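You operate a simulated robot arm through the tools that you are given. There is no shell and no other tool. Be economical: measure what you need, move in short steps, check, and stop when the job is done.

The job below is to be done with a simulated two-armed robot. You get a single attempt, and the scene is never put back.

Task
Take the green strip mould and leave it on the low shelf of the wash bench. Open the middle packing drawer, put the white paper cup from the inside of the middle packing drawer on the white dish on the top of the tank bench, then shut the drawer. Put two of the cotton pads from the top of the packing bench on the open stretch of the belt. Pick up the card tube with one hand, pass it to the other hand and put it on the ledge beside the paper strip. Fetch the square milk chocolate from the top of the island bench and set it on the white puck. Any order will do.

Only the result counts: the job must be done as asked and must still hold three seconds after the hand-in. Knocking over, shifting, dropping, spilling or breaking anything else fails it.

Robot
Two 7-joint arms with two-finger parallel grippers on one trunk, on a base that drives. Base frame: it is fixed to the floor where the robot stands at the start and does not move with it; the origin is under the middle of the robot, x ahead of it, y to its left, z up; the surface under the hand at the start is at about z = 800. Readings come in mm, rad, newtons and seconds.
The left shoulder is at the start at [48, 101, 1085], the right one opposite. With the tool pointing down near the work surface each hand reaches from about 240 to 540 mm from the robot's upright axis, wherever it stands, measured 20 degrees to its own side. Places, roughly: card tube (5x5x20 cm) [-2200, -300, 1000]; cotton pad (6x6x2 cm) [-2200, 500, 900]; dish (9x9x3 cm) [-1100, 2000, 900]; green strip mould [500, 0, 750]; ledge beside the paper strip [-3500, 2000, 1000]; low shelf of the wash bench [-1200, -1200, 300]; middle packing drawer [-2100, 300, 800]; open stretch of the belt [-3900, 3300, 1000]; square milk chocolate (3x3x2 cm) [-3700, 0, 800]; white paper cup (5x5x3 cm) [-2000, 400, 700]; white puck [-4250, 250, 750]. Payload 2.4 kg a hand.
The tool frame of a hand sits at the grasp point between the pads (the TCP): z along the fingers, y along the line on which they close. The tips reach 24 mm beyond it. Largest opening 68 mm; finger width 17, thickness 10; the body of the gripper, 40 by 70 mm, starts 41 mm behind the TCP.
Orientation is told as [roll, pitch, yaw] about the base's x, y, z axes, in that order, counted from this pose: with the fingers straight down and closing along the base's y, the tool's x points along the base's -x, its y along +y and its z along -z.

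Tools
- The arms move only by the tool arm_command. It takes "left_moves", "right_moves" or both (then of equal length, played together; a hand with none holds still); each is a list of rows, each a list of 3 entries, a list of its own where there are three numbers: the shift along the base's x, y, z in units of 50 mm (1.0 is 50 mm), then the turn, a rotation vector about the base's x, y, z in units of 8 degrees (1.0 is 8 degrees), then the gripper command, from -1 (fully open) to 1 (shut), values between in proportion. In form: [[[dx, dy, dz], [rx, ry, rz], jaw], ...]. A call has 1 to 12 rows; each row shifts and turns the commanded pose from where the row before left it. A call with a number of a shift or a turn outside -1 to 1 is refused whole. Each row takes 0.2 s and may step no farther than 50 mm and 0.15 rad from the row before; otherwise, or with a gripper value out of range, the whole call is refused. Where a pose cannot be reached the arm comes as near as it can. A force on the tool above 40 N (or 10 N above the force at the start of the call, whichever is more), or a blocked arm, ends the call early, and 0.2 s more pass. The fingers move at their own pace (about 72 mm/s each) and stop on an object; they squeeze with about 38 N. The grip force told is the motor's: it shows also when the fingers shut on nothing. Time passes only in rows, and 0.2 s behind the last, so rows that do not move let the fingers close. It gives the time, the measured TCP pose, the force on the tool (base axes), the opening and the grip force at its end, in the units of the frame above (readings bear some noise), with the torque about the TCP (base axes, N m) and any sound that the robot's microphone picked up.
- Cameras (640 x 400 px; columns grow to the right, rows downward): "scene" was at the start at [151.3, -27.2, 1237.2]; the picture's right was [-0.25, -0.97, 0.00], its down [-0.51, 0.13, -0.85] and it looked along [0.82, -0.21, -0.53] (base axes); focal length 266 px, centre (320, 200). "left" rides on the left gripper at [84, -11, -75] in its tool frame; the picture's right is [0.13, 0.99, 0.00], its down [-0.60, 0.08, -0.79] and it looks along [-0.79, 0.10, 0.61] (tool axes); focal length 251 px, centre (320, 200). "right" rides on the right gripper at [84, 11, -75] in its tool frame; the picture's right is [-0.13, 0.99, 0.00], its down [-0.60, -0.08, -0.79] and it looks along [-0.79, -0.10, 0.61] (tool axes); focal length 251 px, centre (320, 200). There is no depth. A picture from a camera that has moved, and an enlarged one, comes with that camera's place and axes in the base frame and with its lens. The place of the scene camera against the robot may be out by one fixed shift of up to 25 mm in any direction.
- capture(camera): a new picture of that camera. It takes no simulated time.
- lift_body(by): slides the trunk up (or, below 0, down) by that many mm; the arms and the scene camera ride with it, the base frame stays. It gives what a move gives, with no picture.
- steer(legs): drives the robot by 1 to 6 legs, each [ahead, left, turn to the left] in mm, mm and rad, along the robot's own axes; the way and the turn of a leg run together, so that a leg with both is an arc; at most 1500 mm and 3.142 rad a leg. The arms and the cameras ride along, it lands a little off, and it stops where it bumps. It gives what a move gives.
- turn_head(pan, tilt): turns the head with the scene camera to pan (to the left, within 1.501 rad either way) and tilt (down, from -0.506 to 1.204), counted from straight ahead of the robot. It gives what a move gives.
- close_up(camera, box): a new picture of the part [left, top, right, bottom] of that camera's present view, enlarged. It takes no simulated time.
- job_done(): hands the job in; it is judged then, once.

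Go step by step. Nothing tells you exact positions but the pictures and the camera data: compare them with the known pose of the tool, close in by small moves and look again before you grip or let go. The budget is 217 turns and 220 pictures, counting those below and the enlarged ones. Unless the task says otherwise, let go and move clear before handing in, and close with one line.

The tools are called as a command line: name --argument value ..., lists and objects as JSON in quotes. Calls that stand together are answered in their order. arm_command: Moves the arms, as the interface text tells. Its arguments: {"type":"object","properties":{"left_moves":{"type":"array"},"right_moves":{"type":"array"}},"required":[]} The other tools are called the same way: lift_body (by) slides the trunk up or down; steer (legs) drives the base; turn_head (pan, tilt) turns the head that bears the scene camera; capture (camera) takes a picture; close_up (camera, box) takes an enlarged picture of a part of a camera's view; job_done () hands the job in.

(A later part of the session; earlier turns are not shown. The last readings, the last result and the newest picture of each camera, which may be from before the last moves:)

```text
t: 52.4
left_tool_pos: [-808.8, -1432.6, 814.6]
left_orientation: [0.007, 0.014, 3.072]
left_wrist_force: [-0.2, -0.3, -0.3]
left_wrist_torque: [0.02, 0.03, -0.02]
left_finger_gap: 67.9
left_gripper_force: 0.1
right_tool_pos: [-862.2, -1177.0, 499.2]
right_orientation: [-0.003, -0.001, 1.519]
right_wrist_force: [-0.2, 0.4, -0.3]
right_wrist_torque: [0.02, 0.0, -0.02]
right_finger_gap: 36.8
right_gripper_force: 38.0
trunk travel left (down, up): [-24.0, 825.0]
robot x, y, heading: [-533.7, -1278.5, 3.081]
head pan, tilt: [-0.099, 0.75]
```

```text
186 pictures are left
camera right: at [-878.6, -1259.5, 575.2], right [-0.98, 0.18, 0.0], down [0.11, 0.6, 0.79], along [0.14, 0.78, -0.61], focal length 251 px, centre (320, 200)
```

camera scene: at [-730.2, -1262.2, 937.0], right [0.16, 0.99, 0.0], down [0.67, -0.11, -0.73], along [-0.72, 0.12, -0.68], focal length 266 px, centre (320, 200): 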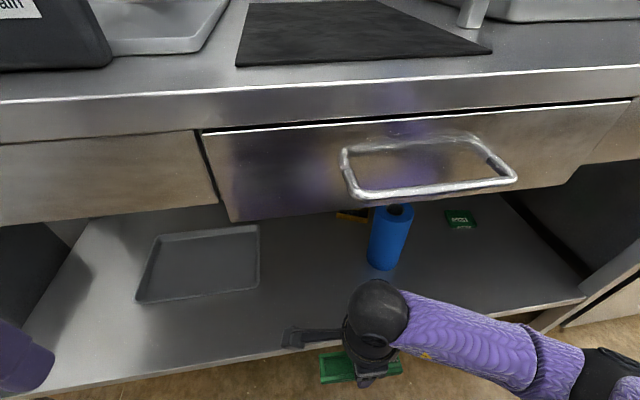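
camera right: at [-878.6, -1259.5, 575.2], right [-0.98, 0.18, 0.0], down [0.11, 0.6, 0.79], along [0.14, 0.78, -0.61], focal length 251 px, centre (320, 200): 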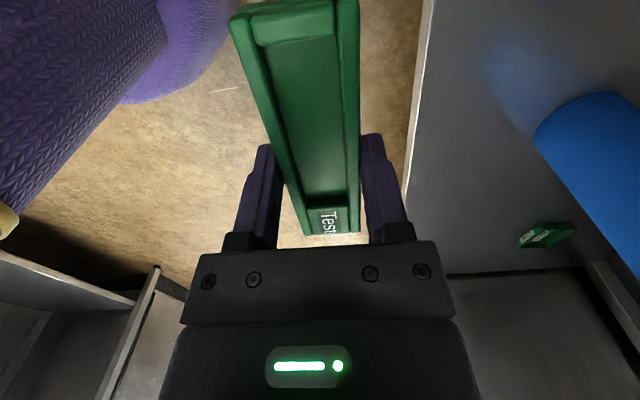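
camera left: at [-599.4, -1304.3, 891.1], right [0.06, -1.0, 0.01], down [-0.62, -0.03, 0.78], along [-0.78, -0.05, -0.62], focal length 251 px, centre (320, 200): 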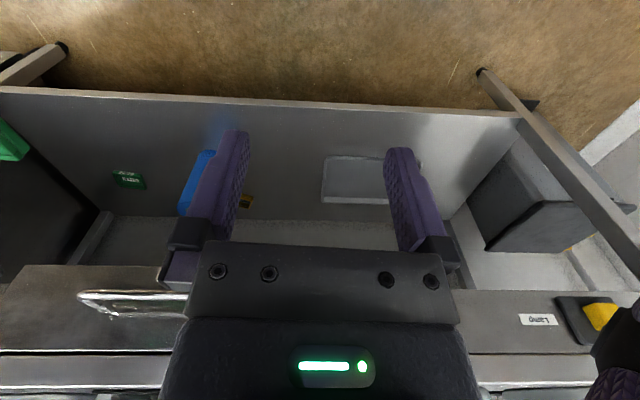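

Comparing before and after the drive puts the shelf at about z 305 and the edge at about x -945. I'll go in with the tool at about z 450, then descend.

arm_command --right_moves '[[[0, 0, -0.5], [0, 0, 0], 1], [[-0.3, -0.05, -0.4], [0, 0, 0], 1], [[-0.5, -0.05, 0], [0, 0, 0], 1], [[-0.5, -0.05, 0], [0, 0, 0], 1], [[-0.5, -0.05, 0], [0, 0, 0], 1], [[-0.5, -0.05, 0], [0, 0, 0], 1], [[-0.5, 0, 0], [0, 0, 0], 1], [[-0.2, 0, 0], [0, 0, 0], 1]]'

capture --camera "right"

capture --camera "scene"

```text
t: 54.1
left_tool_pos: [-810.0, -1432.3, 816.0]
left_orientation: [0.006, 0.015, 3.071]
left_wrist_force: [-0.1, -0.6, 0.7]
left_wrist_torque: [0.01, -0.01, -0.04]
left_finger_gap: 68.0
left_gripper_force: 0.1
right_tool_pos: [-1013.3, -1189.7, 454.2]
right_orientation: [-0.004, 0.001, 1.52]
right_wrist_force: [0.3, -0.2, -0.8]
right_wrist_torque: [0.01, 0.01, 0.0]
right_finger_gap: 36.9
right_gripper_force: 37.5
trunk travel left (down, up): [-24.0, 825.0]
robot x, y, heading: [-534.5, -1273.8, 3.081]
head pan, tilt: [-0.099, 0.75]
```

```text
185 pictures are left
camera right: at [-1030.2, -1273.3, 529.8], right [-0.98, 0.18, 0.0], down [0.11, 0.6, 0.79], along [0.14, 0.78, -0.61], focal length 251 px, centre (320, 200)
```

right: 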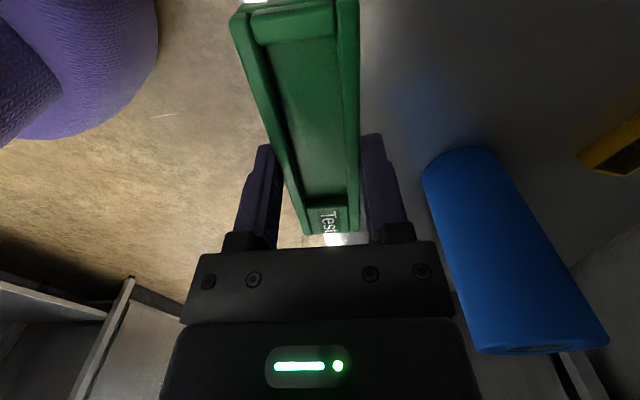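

```text
184 pictures are left
camera scene: at [-730.3, -1262.2, 936.9], right [0.16, 0.99, 0.0], down [0.67, -0.11, -0.73], along [-0.72, 0.12, -0.68], focal length 266 px, centre (320, 200)
```

scene: 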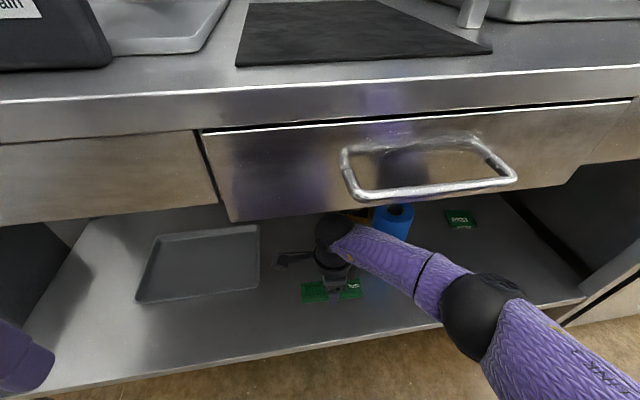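

The edge is nearer x -970, so I'll go another 45 mm deeper by driving, then lower until contact.

steer --legs '[[45, 0, 0]]'

arm_command --right_moves '[[[0, 0, -0.5], [0, 0, 0], 1], [[0, 0, -0.5], [0, 0, 0], 1], [[0, 0, -0.5], [0, 0, 0], 1]]'

capture --camera "right"

capture --camera "scene"

```text
t: 55.0
left_tool_pos: [-855.0, -1430.2, 815.7]
left_orientation: [0.005, 0.013, 3.071]
left_wrist_force: [-0.2, -0.4, -0.4]
left_wrist_torque: [0.0, 0.0, 0.0]
left_finger_gap: 68.1
left_gripper_force: 0.1
right_tool_pos: [-1058.0, -1188.6, 454.6]
right_orientation: [-0.003, 0.0, 1.519]
right_wrist_force: [-0.8, 0.4, -0.9]
right_wrist_torque: [0.0, 0.0, -0.02]
right_finger_gap: 37.3
right_gripper_force: 37.9
trunk travel left (down, up): [-24.0, 825.0]
robot x, y, heading: [-579.0, -1273.2, 3.083]
head pan, tilt: [-0.099, 0.75]
```

```text
t: 55.9
left_tool_pos: [-855.4, -1428.9, 814.2]
left_orientation: [0.007, 0.013, 3.07]
left_wrist_force: [-0.1, 0.0, -1.0]
left_wrist_torque: [-0.01, 0.01, 0.06]
left_finger_gap: 67.9
left_gripper_force: 0.1
right_tool_pos: [-1057.5, -1186.6, 388.9]
right_orientation: [-0.004, 0.0, 1.521]
right_wrist_force: [-0.2, 0.4, -1.0]
right_wrist_torque: [0.01, -0.01, 0.0]
right_finger_gap: 37.0
right_gripper_force: 38.2
right hand out of reach, approached as far as the arm can: row 3
trunk travel left (down, up): [-24.0, 825.0]
robot x, y, heading: [-579.4, -1273.1, 3.081]
head pan, tilt: [-0.099, 0.75]
```

```text
183 pictures are left
camera right: at [-1073.8, -1270.2, 463.5], right [-0.98, 0.18, 0.0], down [0.11, 0.6, 0.79], along [0.14, 0.78, -0.61], focal length 251 px, centre (320, 200)
```

right: 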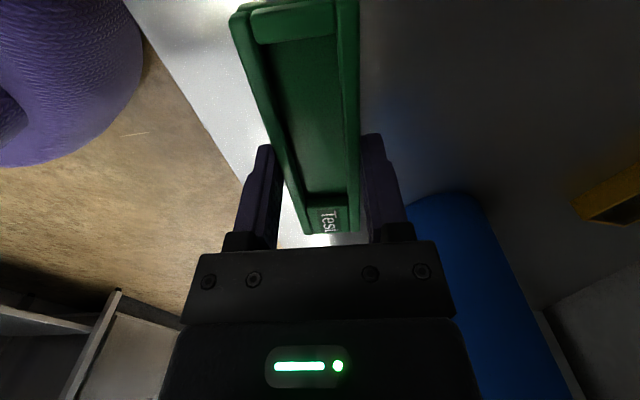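

```text
182 pictures are left
camera scene: at [-775.4, -1259.5, 936.9], right [0.16, 0.99, 0.0], down [0.67, -0.11, -0.73], along [-0.72, 0.12, -0.68], focal length 266 px, centre (320, 200)
```

scene: 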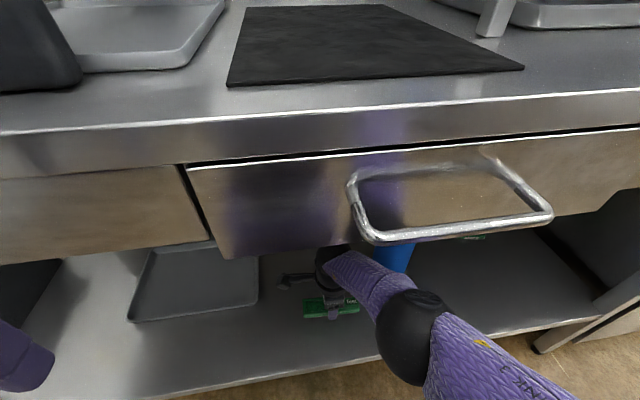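

The arm is at its reach limit here. The last 24 mm of trunk travel plus a slightly closer base, with the mould at about x -1030, should reach the shelf.

lift_body --by -23

arm_command --right_moves '[[[0.4, 0, 0], [0, 0, 0], 1], [[0.4, 0, 0], [0, 0, 0], 1], [[0.4, 0, 0], [0, 0, 0], 1]]'

steer --legs '[[35, 0, 0]]'

arm_command --right_moves '[[[0, 0, -0.3], [0, 0, 0], 1], [[0, 0, -0.2], [0, 0, 0], 1], [[0, 0, -0.2], [0, 0, 0], 1]]'

capture --camera "right"

capture --camera "scene"

```text
t: 56.5
left_tool_pos: [-856.4, -1430.3, 790.8]
left_orientation: [0.007, 0.013, 3.071]
left_wrist_force: [-0.1, 0.2, -0.4]
left_wrist_torque: [-0.02, -0.01, 0.01]
left_finger_gap: 67.7
left_gripper_force: 0.2
right_tool_pos: [-1057.1, -1187.7, 365.7]
right_orientation: [-0.005, -0.001, 1.519]
right_wrist_force: [0.8, -0.4, -0.1]
right_wrist_torque: [0.01, 0.02, 0.0]
right_finger_gap: 37.1
right_gripper_force: 38.0
trunk travel left (down, up): [-1.0, 848.0]
robot x, y, heading: [-581.1, -1273.3, 3.081]
head pan, tilt: [-0.099, 0.75]
```

```text
t: 57.3
left_tool_pos: [-854.8, -1429.1, 792.5]
left_orientation: [0.007, 0.016, 3.069]
left_wrist_force: [0.1, -0.5, 0.5]
left_wrist_torque: [-0.03, 0.01, -0.01]
left_finger_gap: 68.3
left_gripper_force: 0.1
right_tool_pos: [-996.3, -1186.8, 365.1]
right_orientation: [-0.005, 0.001, 1.521]
right_wrist_force: [0.7, -0.1, -0.5]
right_wrist_torque: [-0.01, 0.0, -0.01]
right_finger_gap: 37.2
right_gripper_force: 37.6
trunk travel left (down, up): [-1.0, 848.0]
robot x, y, heading: [-583.4, -1274.4, 3.085]
head pan, tilt: [-0.099, 0.75]
```

```text
t: 58.2
left_tool_pos: [-890.5, -1426.2, 791.8]
left_orientation: [0.006, 0.013, 3.071]
left_wrist_force: [0.9, 0.2, -0.3]
left_wrist_torque: [0.02, 0.01, -0.02]
left_finger_gap: 68.0
left_gripper_force: 0.1
right_tool_pos: [-1031.6, -1184.3, 365.4]
right_orientation: [-0.005, -0.001, 1.519]
right_wrist_force: [-0.1, 0.1, -1.2]
right_wrist_torque: [-0.01, -0.02, 0.02]
right_finger_gap: 37.0
right_gripper_force: 38.5
trunk travel left (down, up): [-1.0, 848.0]
robot x, y, heading: [-613.5, -1269.4, 3.081]
head pan, tilt: [-0.099, 0.75]
```

```text
t: 59.0
left_tool_pos: [-891.8, -1426.2, 791.7]
left_orientation: [0.007, 0.015, 3.071]
left_wrist_force: [0.4, -0.2, 0.2]
left_wrist_torque: [-0.01, -0.02, 0.0]
left_finger_gap: 68.0
left_gripper_force: 0.2
right_tool_pos: [-1033.1, -1184.3, 328.2]
right_orientation: [-0.003, 0.002, 1.519]
right_wrist_force: [0.2, 0.0, 0.3]
right_wrist_torque: [0.0, 0.01, 0.01]
right_finger_gap: 37.1
right_gripper_force: 38.3
trunk travel left (down, up): [-1.0, 848.0]
robot x, y, heading: [-617.8, -1273.2, 3.082]
head pan, tilt: [-0.099, 0.75]
```

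```text
181 pictures are left
camera right: at [-1049.3, -1267.7, 404.8], right [-0.98, 0.18, 0.0], down [0.11, 0.6, 0.79], along [0.14, 0.78, -0.61], focal length 251 px, centre (320, 200)
```

right: 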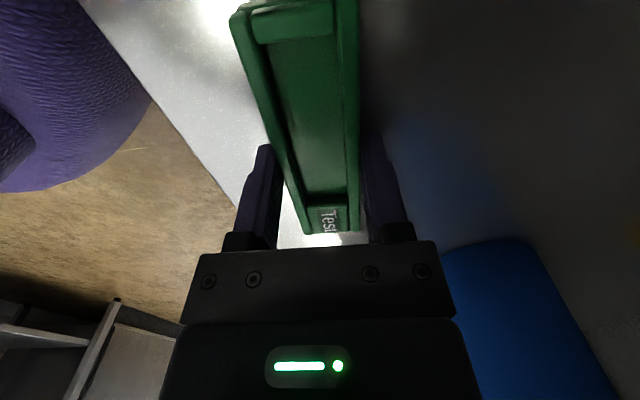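

```text
180 pictures are left
camera scene: at [-819.6, -1256.9, 912.7], right [0.16, 0.99, 0.0], down [0.67, -0.11, -0.73], along [-0.72, 0.12, -0.68], focal length 266 px, centre (320, 200)
```

scene: 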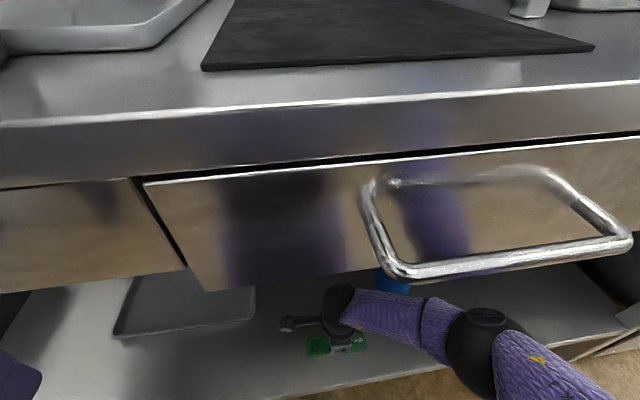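

Still no contact at z 328. I'll continue down in small steps until the shelf is felt.

arm_command --right_moves '[[[0, 0, -0.12], [0, 0, 0], 1], [[0, 0, -0.12], [0, 0, 0], 1], [[0, 0, -0.12], [0, 0, 0], 1], [[0, 0, -0.12], [0, 0, 0], 1], [[0, 0, -0.12], [0, 0, 0], 1]]'

capture --camera "right"

```text
t: 59.5
left_tool_pos: [-888.7, -1425.8, 794.3]
left_orientation: [0.007, 0.011, 3.071]
left_wrist_force: [-0.4, -0.3, -0.8]
left_wrist_torque: [-0.01, 0.0, 0.0]
left_finger_gap: 67.9
left_gripper_force: 0.0
right_tool_pos: [-1031.8, -1183.9, 323.5]
right_orientation: [-0.002, 0.001, 1.518]
right_wrist_force: [12.9, 2.7, 37.0]
right_wrist_torque: [0.38, 0.04, -0.05]
right_finger_gap: 37.0
right_gripper_force: 38.1
trunk travel left (down, up): [-1.0, 848.0]
robot x, y, heading: [-616.4, -1272.7, 3.083]
head pan, tilt: [-0.099, 0.75]
stopped in row 2 (right hand): the force on the tool passed its limit at 59 N (the readings are from after the stop); the commanded pose is now the measured one
```

```text
179 pictures are left
camera right: at [-1049.2, -1267.8, 399.5], right [-0.98, 0.18, 0.0], down [0.11, 0.6, 0.79], along [0.14, 0.78, -0.61], focal length 251 px, centre (320, 200)
```

right: 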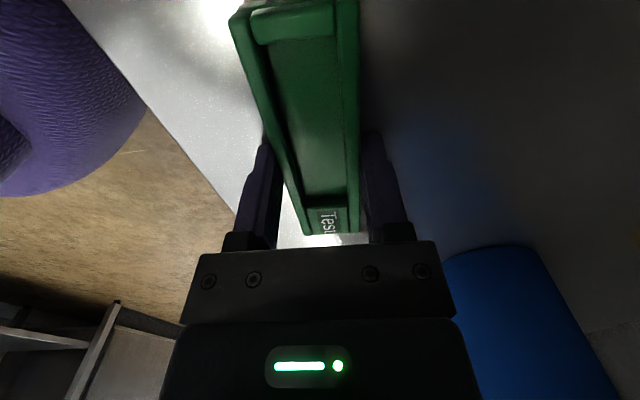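

Contact: the mould rests on the shelf (z ≈ 298). Open, and rise straight up.

arm_command --right_moves '[[[0, 0, 0.02], [0, 0, 0], 0.3], [[0, 0, 0], [0, 0, 0], -0.3], [[0, 0, 0], [0, 0, 0], -0.8], [[0, 0, 0.3], [0, 0, 0], -0.8], [[0, 0, 0.6], [0, 0, 0], -0.8], [[0, 0, 0.8], [0, 0, 0], -0.8]]'

capture --camera "right"

capture --camera "scene"

```text
t: 60.9
left_tool_pos: [-892.3, -1429.0, 790.8]
left_orientation: [0.005, 0.017, 3.069]
left_wrist_force: [-0.2, -0.2, -0.6]
left_wrist_torque: [0.0, 0.01, -0.01]
left_finger_gap: 67.9
left_gripper_force: 0.0
right_tool_pos: [-1032.1, -1185.2, 409.7]
right_orientation: [-0.004, 0.0, 1.519]
right_wrist_force: [0.2, 0.0, 0.2]
right_wrist_torque: [0.02, 0.0, 0.02]
right_finger_gap: 61.0
right_gripper_force: 0.1
trunk travel left (down, up): [-1.0, 848.0]
robot x, y, heading: [-616.9, -1272.5, 3.079]
head pan, tilt: [-0.099, 0.75]
```

```text
178 pictures are left
camera right: at [-1048.9, -1267.3, 484.8], right [-0.98, 0.18, 0.0], down [0.11, 0.6, 0.79], along [0.15, 0.78, -0.61], focal length 251 px, centre (320, 200)
```

right: 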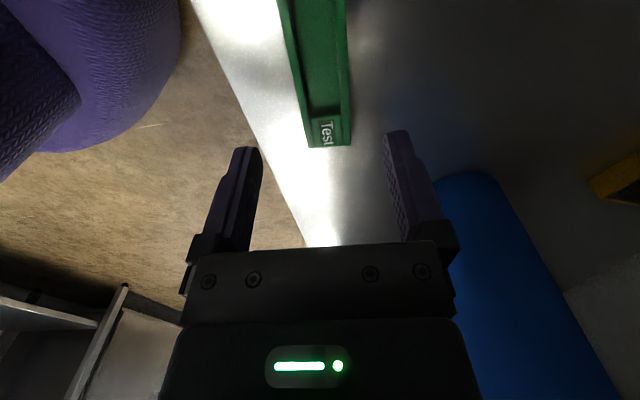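

```text
177 pictures are left
camera scene: at [-819.7, -1256.7, 912.6], right [0.16, 0.99, 0.0], down [0.67, -0.11, -0.73], along [-0.72, 0.12, -0.68], focal length 266 px, centre (320, 200)
```

scene: 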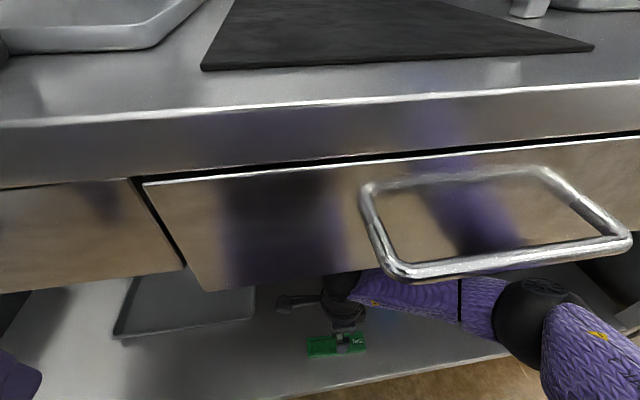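

The green mould is on the low shelf. I'll back out, raise the trunk, and drive north along the aisle to look for the way to the other benches.

steer --legs '[[-270, 0, 0]]'

lift_body --by 299

capture --camera "scene"

```text
t: 62.9
left_tool_pos: [-615.7, -1444.4, 792.4]
left_orientation: [0.006, 0.016, 3.072]
left_wrist_force: [-0.2, 0.2, -0.2]
left_wrist_torque: [0.01, 0.0, 0.0]
left_finger_gap: 67.9
left_gripper_force: 0.1
right_tool_pos: [-758.0, -1202.0, 409.3]
right_orientation: [-0.003, 0.001, 1.521]
right_wrist_force: [0.5, 0.7, -0.7]
right_wrist_torque: [-0.01, 0.04, 0.01]
right_finger_gap: 61.0
right_gripper_force: 0.1
trunk travel left (down, up): [-1.0, 848.0]
robot x, y, heading: [-343.8, -1288.0, 3.084]
head pan, tilt: [-0.099, 0.75]
```

```text
t: 65.9
left_tool_pos: [-615.5, -1443.9, 1091.4]
left_orientation: [0.006, 0.015, 3.071]
left_wrist_force: [-0.3, 0.3, 0.1]
left_wrist_torque: [-0.04, 0.01, 0.0]
left_finger_gap: 67.8
left_gripper_force: 0.1
right_tool_pos: [-756.6, -1201.0, 707.5]
right_orientation: [-0.005, 0.0, 1.521]
right_wrist_force: [-0.4, -0.2, 0.0]
right_wrist_torque: [0.02, -0.06, -0.02]
right_finger_gap: 61.2
right_gripper_force: 0.3
trunk travel left (down, up): [-300.0, 549.0]
robot x, y, heading: [-341.7, -1289.3, 3.085]
head pan, tilt: [-0.099, 0.75]
```

```text
176 pictures are left
camera scene: at [-455.3, -1278.8, 1220.6], right [0.16, 0.99, 0.0], down [0.67, -0.11, -0.73], along [-0.72, 0.12, -0.68], focal length 266 px, centre (320, 200)
```

scene: 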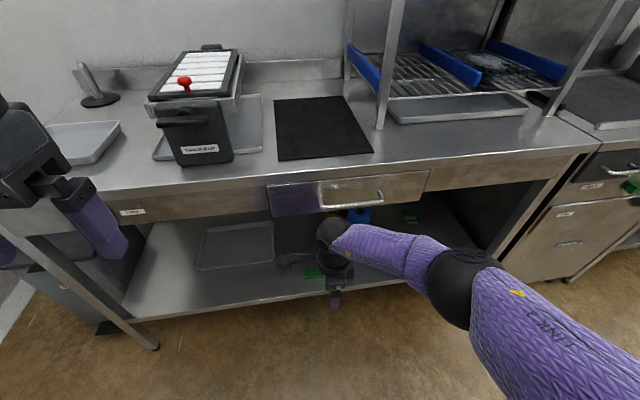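

Next I'll restore the right hand to its neutral pose, turn to face north and drive up the aisle.

arm_command --right_moves '[[[0.16, 0.33, 0.54], [0, 0, 0.93], -1], [[0.16, 0.33, 0.54], [0, 0, 0.93], -1], [[0.16, 0.33, 0.54], [0, 0, 0.93], -1], [[0.16, 0.33, 0.54], [0, 0, 0.93], -1], [[0.16, 0.33, 0.54], [0, 0, 0.93], -1], [[0.16, 0.33, 0.54], [0, 0, 0.93], -1], [[0.16, 0.33, 0.54], [0, 0, 0.93], -1], [[0.16, 0.33, 0.54], [0, 0, 0.93], -1], [[0.16, 0.33, 0.54], [0, 0, 0.93], -1], [[0.16, 0.33, 0.54], [0, 0, 0.93], -1], [[0.16, 0.33, 0.54], [0, 0, 0.93], -1], [[0.16, 0.33, 0.54], [0, 0, 0.93], -1]]'

steer --legs '[[0, 0, -1.51], [1450, 0, 0], [700, 0, 0]]'

turn_head --pan 0.4 --tilt 0.3

capture --camera "scene"

turn_head --pan 1.3 --tilt 0.3

capture --camera "scene"

```text
t: 68.5
left_tool_pos: [-615.9, -1443.5, 1090.9]
left_orientation: [0.009, 0.015, 3.072]
left_wrist_force: [-0.5, 1.0, 0.6]
left_wrist_torque: [0.02, 0.06, 0.02]
left_finger_gap: 67.9
left_gripper_force: 0.1
right_tool_pos: [-659.7, -1001.8, 1033.8]
right_orientation: [-0.002, 0.0, 3.081]
right_wrist_force: [0.0, 0.2, -0.3]
right_wrist_torque: [0.0, -0.03, -0.01]
right_finger_gap: 68.1
right_gripper_force: 0.1
trunk travel left (down, up): [-300.0, 549.0]
robot x, y, heading: [-337.6, -1293.8, 3.077]
head pan, tilt: [-0.099, 0.75]
```

```text
t: 82.7
left_tool_pos: [-588.5, 1106.6, 1090.7]
left_orientation: [0.006, 0.014, 1.595]
left_wrist_force: [0.1, -0.2, 0.2]
left_wrist_torque: [-0.05, -0.01, -0.01]
left_finger_gap: 68.1
left_gripper_force: 0.1
right_tool_pos: [-152.2, 1191.3, 1032.0]
right_orientation: [-0.003, 0.003, 1.604]
right_wrist_force: [-0.1, -0.5, -0.6]
right_wrist_torque: [0.01, -0.01, 0.01]
right_finger_gap: 67.8
right_gripper_force: 0.0
trunk travel left (down, up): [-300.0, 549.0]
robot x, y, heading: [-408.3, 841.8, 1.608]
head pan, tilt: [-0.099, 0.75]
```

```text
t: 83.6
left_tool_pos: [-588.4, 1106.3, 1090.2]
left_orientation: [0.006, 0.012, 1.595]
left_wrist_force: [-0.1, 0.5, 0.1]
left_wrist_torque: [-0.01, 0.0, 0.01]
left_finger_gap: 68.3
left_gripper_force: 0.0
right_tool_pos: [-152.5, 1191.8, 1033.5]
right_orientation: [-0.003, 0.0, 1.603]
right_wrist_force: [0.2, 0.2, -0.7]
right_wrist_torque: [-0.02, 0.0, -0.01]
right_finger_gap: 68.0
right_gripper_force: 0.1
trunk travel left (down, up): [-300.0, 549.0]
robot x, y, heading: [-409.1, 845.9, 1.612]
head pan, tilt: [0.4, 0.3]
```

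```text
175 pictures are left
camera scene: at [-433.8, 974.7, 1261.0], right [0.91, 0.42, 0.0], down [0.12, -0.27, -0.95], along [-0.4, 0.87, -0.3], focal length 266 px, centre (320, 200)
```

scene: 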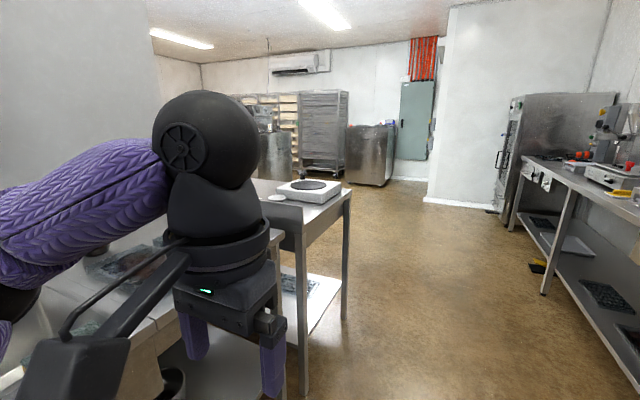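

```text
t: 84.8
left_tool_pos: [-589.3, 1105.6, 1091.7]
left_orientation: [0.007, 0.013, 1.595]
left_wrist_force: [-0.1, -0.5, 0.5]
left_wrist_torque: [0.01, -0.01, -0.02]
left_finger_gap: 67.8
left_gripper_force: 0.2
right_tool_pos: [-152.0, 1190.7, 1032.4]
right_orientation: [-0.003, 0.0, 1.602]
right_wrist_force: [-0.4, -1.1, 0.3]
right_wrist_torque: [-0.01, 0.01, 0.04]
right_finger_gap: 68.0
right_gripper_force: 0.1
trunk travel left (down, up): [-300.0, 549.0]
robot x, y, heading: [-405.6, 847.7, 1.608]
head pan, tilt: [1.3, 0.3]
```

```text
174 pictures are left
camera scene: at [-485.3, 911.8, 1261.1], right [0.23, 0.97, 0.0], down [0.29, -0.07, -0.96], along [-0.93, 0.22, -0.3], focal length 266 px, centre (320, 200)
```

scene: 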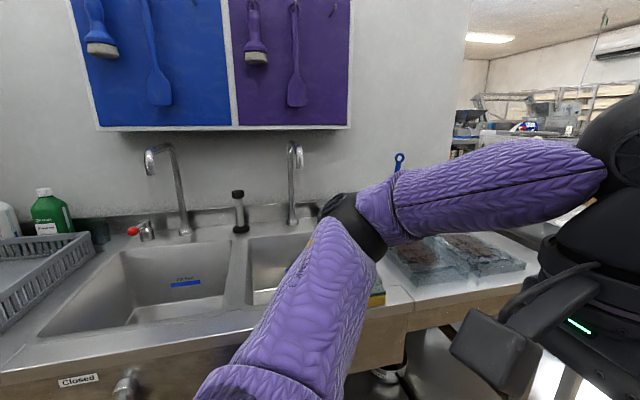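

I can see the tank bench, with the white dish next to a scale at about [-1117, 1977]. I'll drive past its end (y ≈ 2330) and look west.

steer --legs '[[0, 0, -0.04], [1400, 0, 0], [650, 0, 0], [0, 0, 1.571]]'

turn_head --pan 0.4 --tilt 0.3

capture --camera "scene"

turn_head --pan -0.3 --tilt 0.3

capture --camera "scene"

```text
t: 99.2
left_tool_pos: [-693.0, 2723.7, 1091.2]
left_orientation: [0.007, 0.014, -3.123]
left_wrist_force: [0.6, 0.6, -0.6]
left_wrist_torque: [-0.01, -0.01, 0.0]
left_finger_gap: 68.0
left_gripper_force: 0.0
right_tool_pos: [-777.7, 3159.0, 1032.0]
right_orientation: [-0.003, -0.001, -3.116]
right_wrist_force: [0.0, 0.0, 1.1]
right_wrist_torque: [0.0, 0.04, -0.01]
right_finger_gap: 67.9
right_gripper_force: 0.1
trunk travel left (down, up): [-300.0, 549.0]
robot x, y, heading: [-431.4, 2902.8, -3.116]
head pan, tilt: [1.3, 0.3]
```

```text
t: 100.4
left_tool_pos: [-693.6, 2723.3, 1090.6]
left_orientation: [0.006, 0.013, -3.124]
left_wrist_force: [-0.5, 0.8, -0.2]
left_wrist_torque: [-0.03, -0.02, 0.0]
left_finger_gap: 67.7
left_gripper_force: 0.2
right_tool_pos: [-777.7, 3158.9, 1032.5]
right_orientation: [-0.003, 0.0, -3.114]
right_wrist_force: [0.1, -0.1, -0.4]
right_wrist_torque: [-0.03, 0.0, 0.0]
right_finger_gap: 68.2
right_gripper_force: 0.0
trunk travel left (down, up): [-300.0, 549.0]
robot x, y, heading: [-435.2, 2901.8, -3.116]
head pan, tilt: [0.4, 0.3]
```

```text
173 pictures are left
camera scene: at [-551.0, 2855.7, 1261.1], right [-0.42, 0.91, 0.0], down [0.27, 0.12, -0.96], along [-0.87, -0.4, -0.3], focal length 266 px, centre (320, 200)
```

scene: 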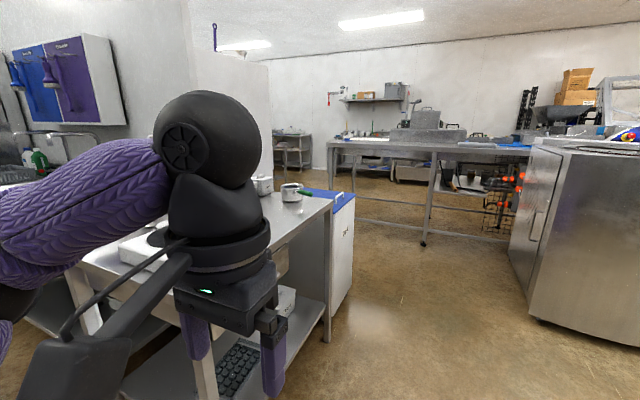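

```text
t: 101.5
left_tool_pos: [-693.7, 2722.7, 1091.4]
left_orientation: [0.008, 0.014, -3.122]
left_wrist_force: [-0.3, 0.0, 0.1]
left_wrist_torque: [-0.01, -0.05, 0.03]
left_finger_gap: 68.1
left_gripper_force: 0.1
right_tool_pos: [-777.4, 3159.4, 1032.7]
right_orientation: [-0.003, 0.0, -3.116]
right_wrist_force: [0.5, 0.3, 0.6]
right_wrist_torque: [0.0, 0.01, -0.01]
right_finger_gap: 68.3
right_gripper_force: 0.1
trunk travel left (down, up): [-300.0, 549.0]
robot x, y, heading: [-436.4, 2902.5, -3.116]
head pan, tilt: [-0.3, 0.3]
```

```text
172 pictures are left
camera scene: at [-556.1, 2919.6, 1261.1], right [0.27, 0.96, 0.0], down [0.29, -0.08, -0.96], along [-0.92, 0.25, -0.3], focal length 266 px, centre (320, 200)
```

scene: 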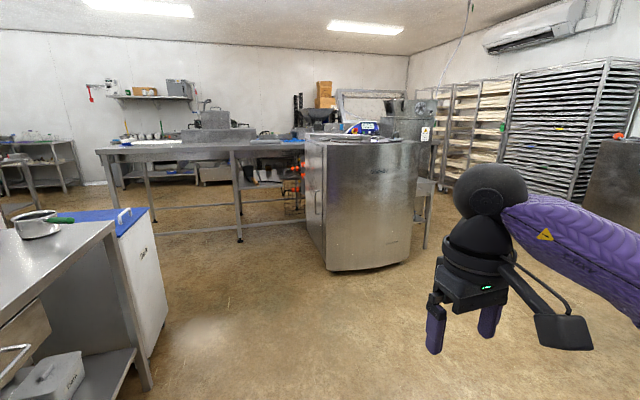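

The way west is free between the tank bench and the round machine. I'll drive west to x ≈ -2650 and look south towards the packing and island benches.

steer --legs '[[1450, 0, 0], [750, 0, 0], [0, 0, 1.545]]'

turn_head --pan 0.2 --tilt 0.3

capture --camera "scene"

turn_head --pan -0.9 --tilt 0.35

capture --camera "scene"

```text
t: 116.0
left_tool_pos: [-2470.8, 2543.8, 1091.0]
left_orientation: [0.008, 0.014, -1.588]
left_wrist_force: [-0.5, 0.0, 0.7]
left_wrist_torque: [0.02, 0.02, 0.02]
left_finger_gap: 68.0
left_gripper_force: 0.0
right_tool_pos: [-2909.3, 2476.1, 1032.9]
right_orientation: [-0.003, -0.001, -1.581]
right_wrist_force: [0.2, 0.2, 0.4]
right_wrist_torque: [0.0, 0.0, 0.01]
right_finger_gap: 68.1
right_gripper_force: 0.1
trunk travel left (down, up): [-300.0, 549.0]
robot x, y, heading: [-2639.7, 2806.2, -1.579]
head pan, tilt: [-0.3, 0.3]
```

```text
t: 117.0
left_tool_pos: [-2470.1, 2544.0, 1090.6]
left_orientation: [0.007, 0.013, -1.589]
left_wrist_force: [-0.1, 0.3, 0.2]
left_wrist_torque: [-0.02, 0.0, 0.0]
left_finger_gap: 67.9
left_gripper_force: 0.2
right_tool_pos: [-2908.4, 2475.2, 1031.2]
right_orientation: [-0.003, -0.001, -1.58]
right_wrist_force: [-0.3, 0.6, -0.3]
right_wrist_torque: [0.0, 0.02, -0.02]
right_finger_gap: 67.8
right_gripper_force: 0.2
trunk travel left (down, up): [-300.0, 549.0]
robot x, y, heading: [-2636.5, 2814.1, -1.575]
head pan, tilt: [0.201, 0.3]
```

```text
171 pictures are left
camera scene: at [-2605.7, 2665.0, 1261.1], right [-0.98, -0.19, 0.0], down [-0.06, 0.29, -0.96], along [0.18, -0.94, -0.3], focal length 266 px, centre (320, 200)
```

scene: 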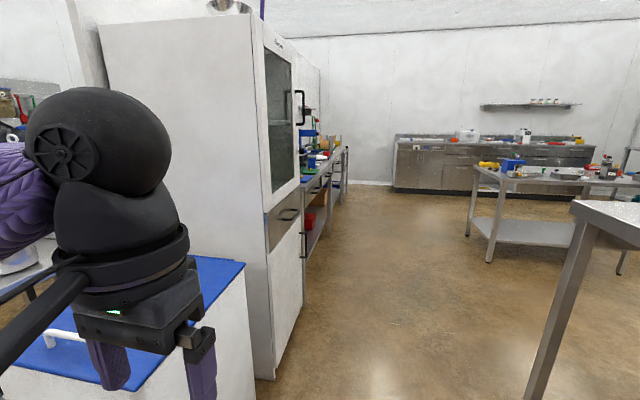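

```text
t: 118.3
left_tool_pos: [-2470.4, 2544.1, 1091.6]
left_orientation: [0.007, 0.015, -1.588]
left_wrist_force: [-0.4, -0.3, 0.2]
left_wrist_torque: [0.02, 0.0, -0.01]
left_finger_gap: 68.1
left_gripper_force: 0.1
right_tool_pos: [-2909.0, 2474.8, 1031.8]
right_orientation: [-0.001, 0.001, -1.581]
right_wrist_force: [0.1, -0.9, 0.5]
right_wrist_torque: [-0.02, -0.01, 0.03]
right_finger_gap: 68.0
right_gripper_force: 0.1
trunk travel left (down, up): [-300.0, 549.0]
robot x, y, heading: [-2639.5, 2813.1, -1.574]
head pan, tilt: [-0.901, 0.351]
```

```text
170 pictures are left
camera scene: at [-2697.0, 2699.1, 1256.4], right [-0.62, 0.79, 0.0], down [0.27, 0.21, -0.94], along [-0.74, -0.58, -0.34], focal length 266 px, centre (320, 200)
```

scene: 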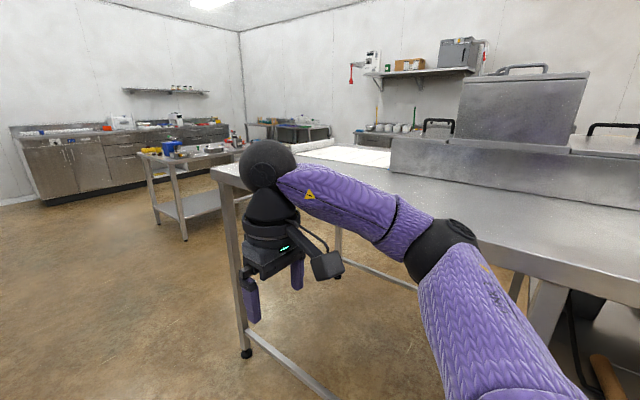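

The packing bench is past the tall cabinet on the left; the island bench is to the right. I'll drive south along x ≈ -2640 and turn to face the packing bench.

steer --legs '[[1450, 0, 0], [950, 0, 0], [0, 0, 1.575]]'

turn_head --pan 0.0 --tilt 0.55

capture --camera "scene"

turn_head --pan -0.9 --tilt 0.5

capture --camera "scene"

```text
t: 134.0
left_tool_pos: [-2430.7, 545.5, 1090.5]
left_orientation: [0.006, 0.015, -0.028]
left_wrist_force: [-0.7, -0.7, -0.3]
left_wrist_torque: [-0.01, -0.01, 0.01]
left_finger_gap: 68.0
left_gripper_force: 0.0
right_tool_pos: [-2368.5, 105.9, 1032.4]
right_orientation: [-0.003, 0.0, -0.023]
right_wrist_force: [0.8, 0.1, 0.3]
right_wrist_torque: [0.0, 0.02, 0.0]
right_finger_gap: 67.9
right_gripper_force: 0.0
trunk travel left (down, up): [-300.0, 549.0]
robot x, y, heading: [-2702.6, 379.8, -0.02]
head pan, tilt: [-0.901, 0.351]
```

```text
t: 135.2
left_tool_pos: [-2431.3, 544.8, 1092.7]
left_orientation: [0.006, 0.013, -0.029]
left_wrist_force: [0.1, -1.5, -0.3]
left_wrist_torque: [-0.01, -0.02, -0.02]
left_finger_gap: 67.9
left_gripper_force: 0.0
right_tool_pos: [-2368.8, 106.2, 1031.3]
right_orientation: [-0.004, -0.001, -0.023]
right_wrist_force: [0.2, -0.8, 0.1]
right_wrist_torque: [0.05, -0.03, -0.03]
right_finger_gap: 67.8
right_gripper_force: 0.0
trunk travel left (down, up): [-300.0, 549.0]
robot x, y, heading: [-2699.7, 380.7, -0.02]
head pan, tilt: [0.0, 0.55]
```

```text
169 pictures are left
camera scene: at [-2545.8, 372.4, 1238.1], right [-0.02, -1.0, 0.0], down [-0.52, 0.01, -0.85], along [0.85, -0.02, -0.52], focal length 266 px, centre (320, 200)
```

scene: 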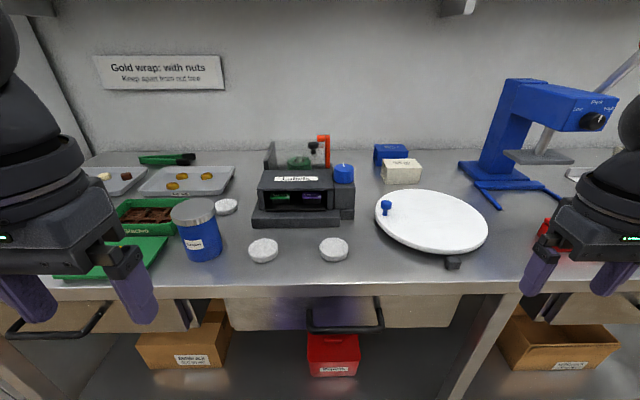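

```text
t: 136.4
left_tool_pos: [-2431.0, 544.4, 1090.5]
left_orientation: [0.006, 0.014, -0.029]
left_wrist_force: [-0.6, 0.0, 0.8]
left_wrist_torque: [0.0, 0.02, 0.0]
left_finger_gap: 67.9
left_gripper_force: 0.0
right_tool_pos: [-2368.7, 105.7, 1032.2]
right_orientation: [-0.001, -0.001, -0.024]
right_wrist_force: [0.0, 0.9, 0.2]
right_wrist_torque: [0.02, -0.01, 0.01]
right_finger_gap: 68.1
right_gripper_force: 0.1
trunk travel left (down, up): [-300.0, 549.0]
robot x, y, heading: [-2699.9, 379.6, -0.024]
head pan, tilt: [-0.901, 0.499]
```

```text
168 pictures are left
camera scene: at [-2580.4, 301.9, 1242.7], right [-0.8, -0.61, 0.0], down [-0.29, 0.38, -0.88], along [0.53, -0.7, -0.48], focal length 266 px, centre (320, 200)
```

scene: 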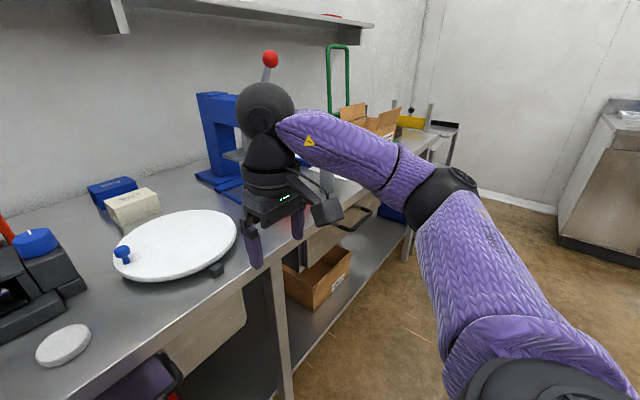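

The packing bench is in front: three cotton pads at roughly [-2186, 338], [-2186, 466] and [-2043, 571], and the middle drawer with its black handle. I'll look closer at the handle and the tops.

turn_head --pan 0.0 --tilt 0.85

capture --camera "scene"

capture --camera "left"

capture --camera "right"

```text
t: 137.6
left_tool_pos: [-2431.8, 545.3, 1091.1]
left_orientation: [0.006, 0.014, -0.031]
left_wrist_force: [0.1, 0.9, 0.3]
left_wrist_torque: [-0.02, 0.02, -0.02]
left_finger_gap: 67.9
left_gripper_force: 0.1
right_tool_pos: [-2369.8, 104.9, 1032.1]
right_orientation: [-0.004, -0.001, -0.024]
right_wrist_force: [0.1, 0.0, 0.6]
right_wrist_torque: [0.02, 0.03, -0.02]
right_finger_gap: 68.0
right_gripper_force: 0.0
trunk travel left (down, up): [-300.0, 549.0]
robot x, y, heading: [-2698.8, 378.3, -0.015]
head pan, tilt: [0.0, 0.85]
```

```text
167 pictures are left
camera scene: at [-2557.4, 372.7, 1212.7], right [-0.02, -1.0, 0.0], down [-0.75, 0.02, -0.66], along [0.66, -0.01, -0.75], focal length 266 px, centre (320, 200)
```

scene: 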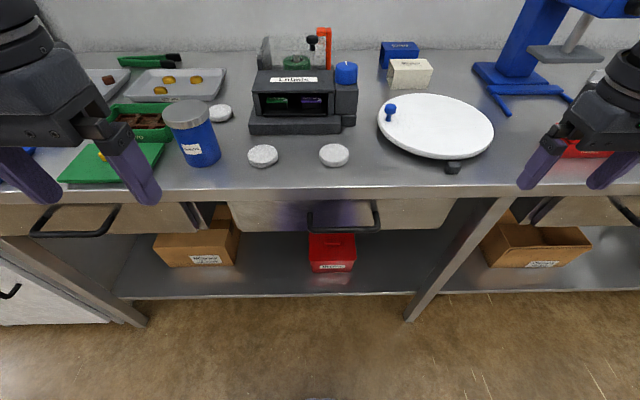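

```text
166 pictures are left
camera left: at [-2514.5, 536.4, 1167.7], right [-0.1, 0.99, 0.01], down [0.62, 0.05, 0.78], along [0.78, 0.08, -0.62], focal length 251 px, centre (320, 200)
```

left: 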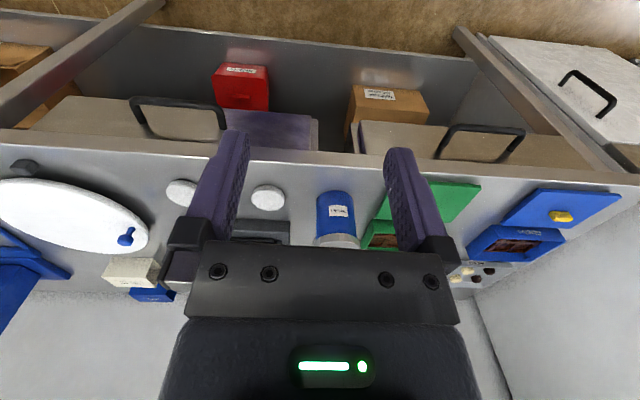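

```text
165 pictures are left
camera right: at [-2454.3, 119.1, 1108.0], right [0.15, 0.99, 0.0], down [0.6, -0.09, 0.79], along [0.78, -0.12, -0.61], focal length 251 px, centre (320, 200)
```

right: 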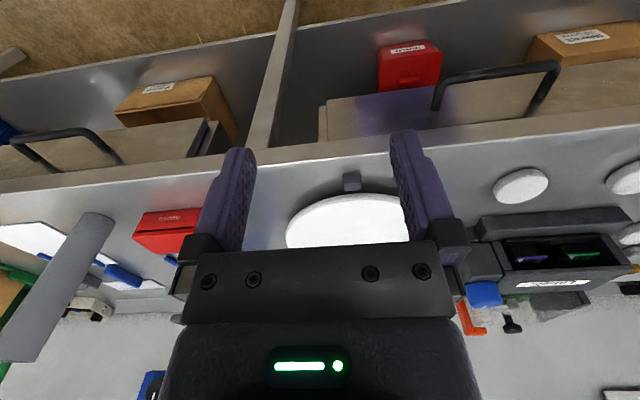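

Triangulation from both hand cameras puts the handle bar at x ≈ -2267, y 250–390, z ≈ 783, right under the bench edge. It needs a level grip closing vertically, so I'll turn the right hand to point forward.

arm_command --right_moves '[[[-0.1, 0.15, -0.2], [0, -0.9375, 0], -1], [[-0.1, 0.15, -0.2], [0, -0.9375, 0], -1], [[-0.1, 0.15, -0.2], [0, -0.9375, 0], -1], [[-0.1, 0.15, -0.2], [0, -0.9375, 0], -1], [[-0.1, 0.15, -0.2], [0, -0.9375, 0], -1], [[-0.1, 0.15, -0.2], [0, -0.9375, 0], -1], [[-0.1, 0.15, -0.2], [0, -0.9375, 0], -1], [[-0.1, 0.15, -0.2], [0, -0.9375, 0], -1], [[-0.1, 0.15, -0.2], [0, -0.9375, 0], -1], [[-0.1, 0.15, -0.2], [0, -0.9375, 0], -1], [[-0.1, 0.15, -0.2], [0, -0.9375, 0], -1], [[-0.1, 0.15, -0.2], [0, -0.9375, 0], -1]]'

capture --camera "scene"

```text
t: 140.2
left_tool_pos: [-2431.9, 545.2, 1091.9]
left_orientation: [0.007, 0.014, -0.031]
left_wrist_force: [-0.3, -0.3, -0.4]
left_wrist_torque: [-0.03, 0.02, -0.01]
left_finger_gap: 68.0
left_gripper_force: 0.0
right_tool_pos: [-2344.4, 133.7, 952.0]
right_orientation: [0.037, -1.044, -0.044]
right_wrist_force: [-0.3, 0.4, -0.2]
right_wrist_torque: [0.01, 0.0, 0.0]
right_finger_gap: 68.1
right_gripper_force: 0.2
right hand out of reach, approached as far as the arm can: row 5, 6, 7, 8, 9, 10, 11, 12
trunk travel left (down, up): [-300.0, 549.0]
robot x, y, heading: [-2699.8, 378.8, -0.021]
head pan, tilt: [0.0, 0.85]
```

```text
164 pictures are left
camera scene: at [-2557.5, 372.7, 1212.7], right [-0.02, -1.0, 0.0], down [-0.75, 0.01, -0.66], along [0.66, -0.01, -0.75], focal length 266 px, centre (320, 200)
```

scene: 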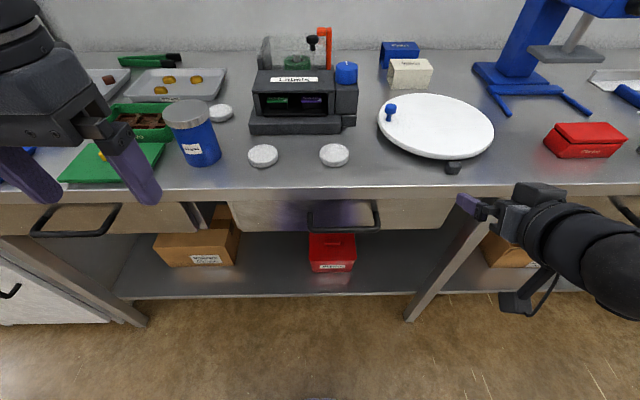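

The arm is too folded for a level hand this close in. I'll back the base up 90 mm and finish the tilt with the hand further out and lower.

steer --legs '[[-90, 0, 0]]'

arm_command --right_moves '[[[0.2, 0.3, -0.5], [0, -0.65, 0], -1], [[0.2, 0.4, -0.5], [0, -0.65, 0], -1], [[0.2, 0.5, -0.5], [0, -0.65, 0], -1], [[0.2, 0.5, -0.5], [0, -0.65, 0], -1], [[0.2, 0.5, -0.5], [0, -0.65, 0], -1], [[0.2, 0.5, -0.5], [0, -0.65, 0], -1]]'

capture --camera "scene"

```text
t: 141.3
left_tool_pos: [-2520.6, 546.4, 1091.5]
left_orientation: [0.008, 0.014, -0.028]
left_wrist_force: [0.0, -0.5, -0.1]
left_wrist_torque: [0.01, -0.02, 0.01]
left_finger_gap: 67.9
left_gripper_force: 0.0
right_tool_pos: [-2433.6, 135.3, 950.8]
right_orientation: [0.039, -1.045, -0.046]
right_wrist_force: [0.4, 1.0, 1.0]
right_wrist_torque: [-0.01, 0.02, -0.03]
right_finger_gap: 68.1
right_gripper_force: 0.1
trunk travel left (down, up): [-300.0, 549.0]
robot x, y, heading: [-2787.7, 380.5, -0.015]
head pan, tilt: [0.0, 0.85]
```

```text
t: 142.7
left_tool_pos: [-2520.5, 547.9, 1091.2]
left_orientation: [0.007, 0.014, -0.03]
left_wrist_force: [0.2, 0.9, -0.5]
left_wrist_torque: [-0.02, 0.0, 0.0]
left_finger_gap: 67.9
left_gripper_force: 0.1
right_tool_pos: [-2432.9, 134.6, 951.1]
right_orientation: [0.036, -1.047, -0.045]
right_wrist_force: [-0.5, 0.8, 0.0]
right_wrist_torque: [0.01, -0.02, -0.01]
right_finger_gap: 68.0
right_gripper_force: 0.1
right hand out of reach, approached as far as the arm can: row 1, 2, 3, 4, 5, 6
trunk travel left (down, up): [-300.0, 549.0]
robot x, y, heading: [-2791.1, 381.2, -0.02]
head pan, tilt: [0.0, 0.85]
```

```text
163 pictures are left
camera scene: at [-2646.8, 374.5, 1212.7], right [-0.02, -1.0, 0.0], down [-0.75, 0.01, -0.66], along [0.66, -0.01, -0.75], focal length 266 px, centre (320, 200)
```

scene: 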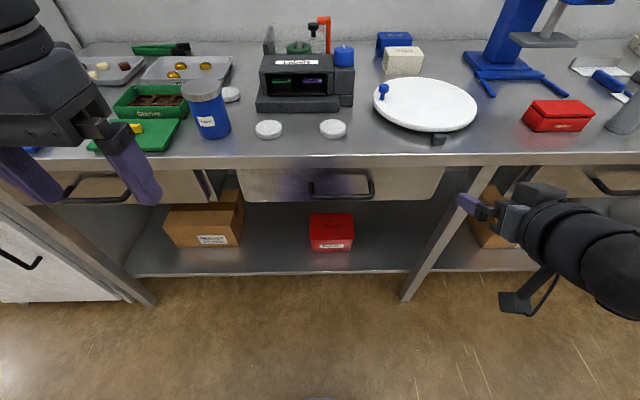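

The wrist pitch joint is at its limit in this configuration. I'll roll the hand about its own axis first and then try the remaining tilt.

arm_command --right_moves '[[[0, 0, 0], [0.81, 0, -0.47], -1], [[0, 0, 0], [0.81, 0, -0.47], -1], [[0, 0, 0], [0.81, 0, -0.47], -1], [[0, 0, 0], [0.81, 0, -0.47], -1], [[0, 0, 0], [0.81, 0, -0.47], -1], [[0, 0, 0], [0.81, 0, -0.47], -1], [[0, 0, 0], [0.81, 0, -0.47], -1], [[0, 0, 0], [0.81, 0, -0.47], -1], [[0, 0, 0], [0.81, 0, -0.47], -1], [[0, 0, 0], [0.81, 0, -0.47], -1], [[0, 0, 0], [0.81, 0, -0.47], -1], [[0, 0, 0], [0.81, 0, -0.47], -1]]'

arm_command --right_moves '[[[0, 0.4, -0.5], [0, -0.63, 0], -1], [[0, 0.5, -0.5], [0, -0.63, 0], -1], [[0, 0.5, -0.5], [0, -0.63, 0], -1], [[0, 0.5, -0.5], [0, -0.63, 0], -1], [[0, 0.5, -0.5], [0, -0.63, 0], -1], [[0, 0.5, -0.5], [0, -0.63, 0], -1]]'

capture --camera "scene"

```text
t: 145.3
left_tool_pos: [-2519.5, 546.6, 1091.7]
left_orientation: [0.007, 0.015, -0.029]
left_wrist_force: [-0.6, 1.0, -0.3]
left_wrist_torque: [-0.04, 0.05, 0.02]
left_finger_gap: 67.8
left_gripper_force: 0.1
right_tool_pos: [-2432.7, 133.3, 951.2]
right_orientation: [1.042, 0.019, -1.585]
right_wrist_force: [-0.1, 0.7, 0.2]
right_wrist_torque: [0.0, 0.01, 0.0]
right_finger_gap: 68.1
right_gripper_force: 0.0
trunk travel left (down, up): [-300.0, 549.0]
robot x, y, heading: [-2791.2, 381.6, -0.018]
head pan, tilt: [0.0, 0.85]
```

```text
t: 146.7
left_tool_pos: [-2520.6, 547.0, 1091.0]
left_orientation: [0.007, 0.014, -0.03]
left_wrist_force: [0.6, 0.2, -0.7]
left_wrist_torque: [0.0, -0.01, 0.0]
left_finger_gap: 68.2
left_gripper_force: 0.0
right_tool_pos: [-2431.0, 134.0, 952.9]
right_orientation: [1.042, 0.018, -1.582]
right_wrist_force: [-0.4, 0.2, -1.2]
right_wrist_torque: [-0.02, -0.02, -0.01]
right_finger_gap: 68.1
right_gripper_force: 0.1
right hand out of reach, approached as far as the arm can: row 1, 2, 3, 4, 5, 6
trunk travel left (down, up): [-300.0, 549.0]
robot x, y, heading: [-2790.0, 381.9, -0.018]
head pan, tilt: [0.0, 0.85]
```

```text
162 pictures are left
camera scene: at [-2646.8, 374.5, 1212.7], right [-0.02, -1.0, 0.0], down [-0.75, 0.01, -0.66], along [0.66, -0.01, -0.75], focal length 266 px, centre (320, 200)
```

scene: 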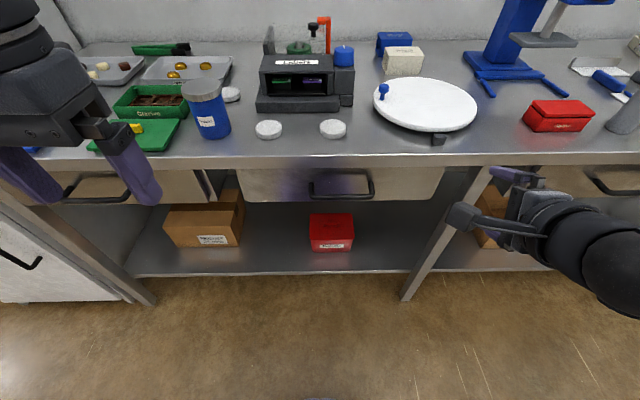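

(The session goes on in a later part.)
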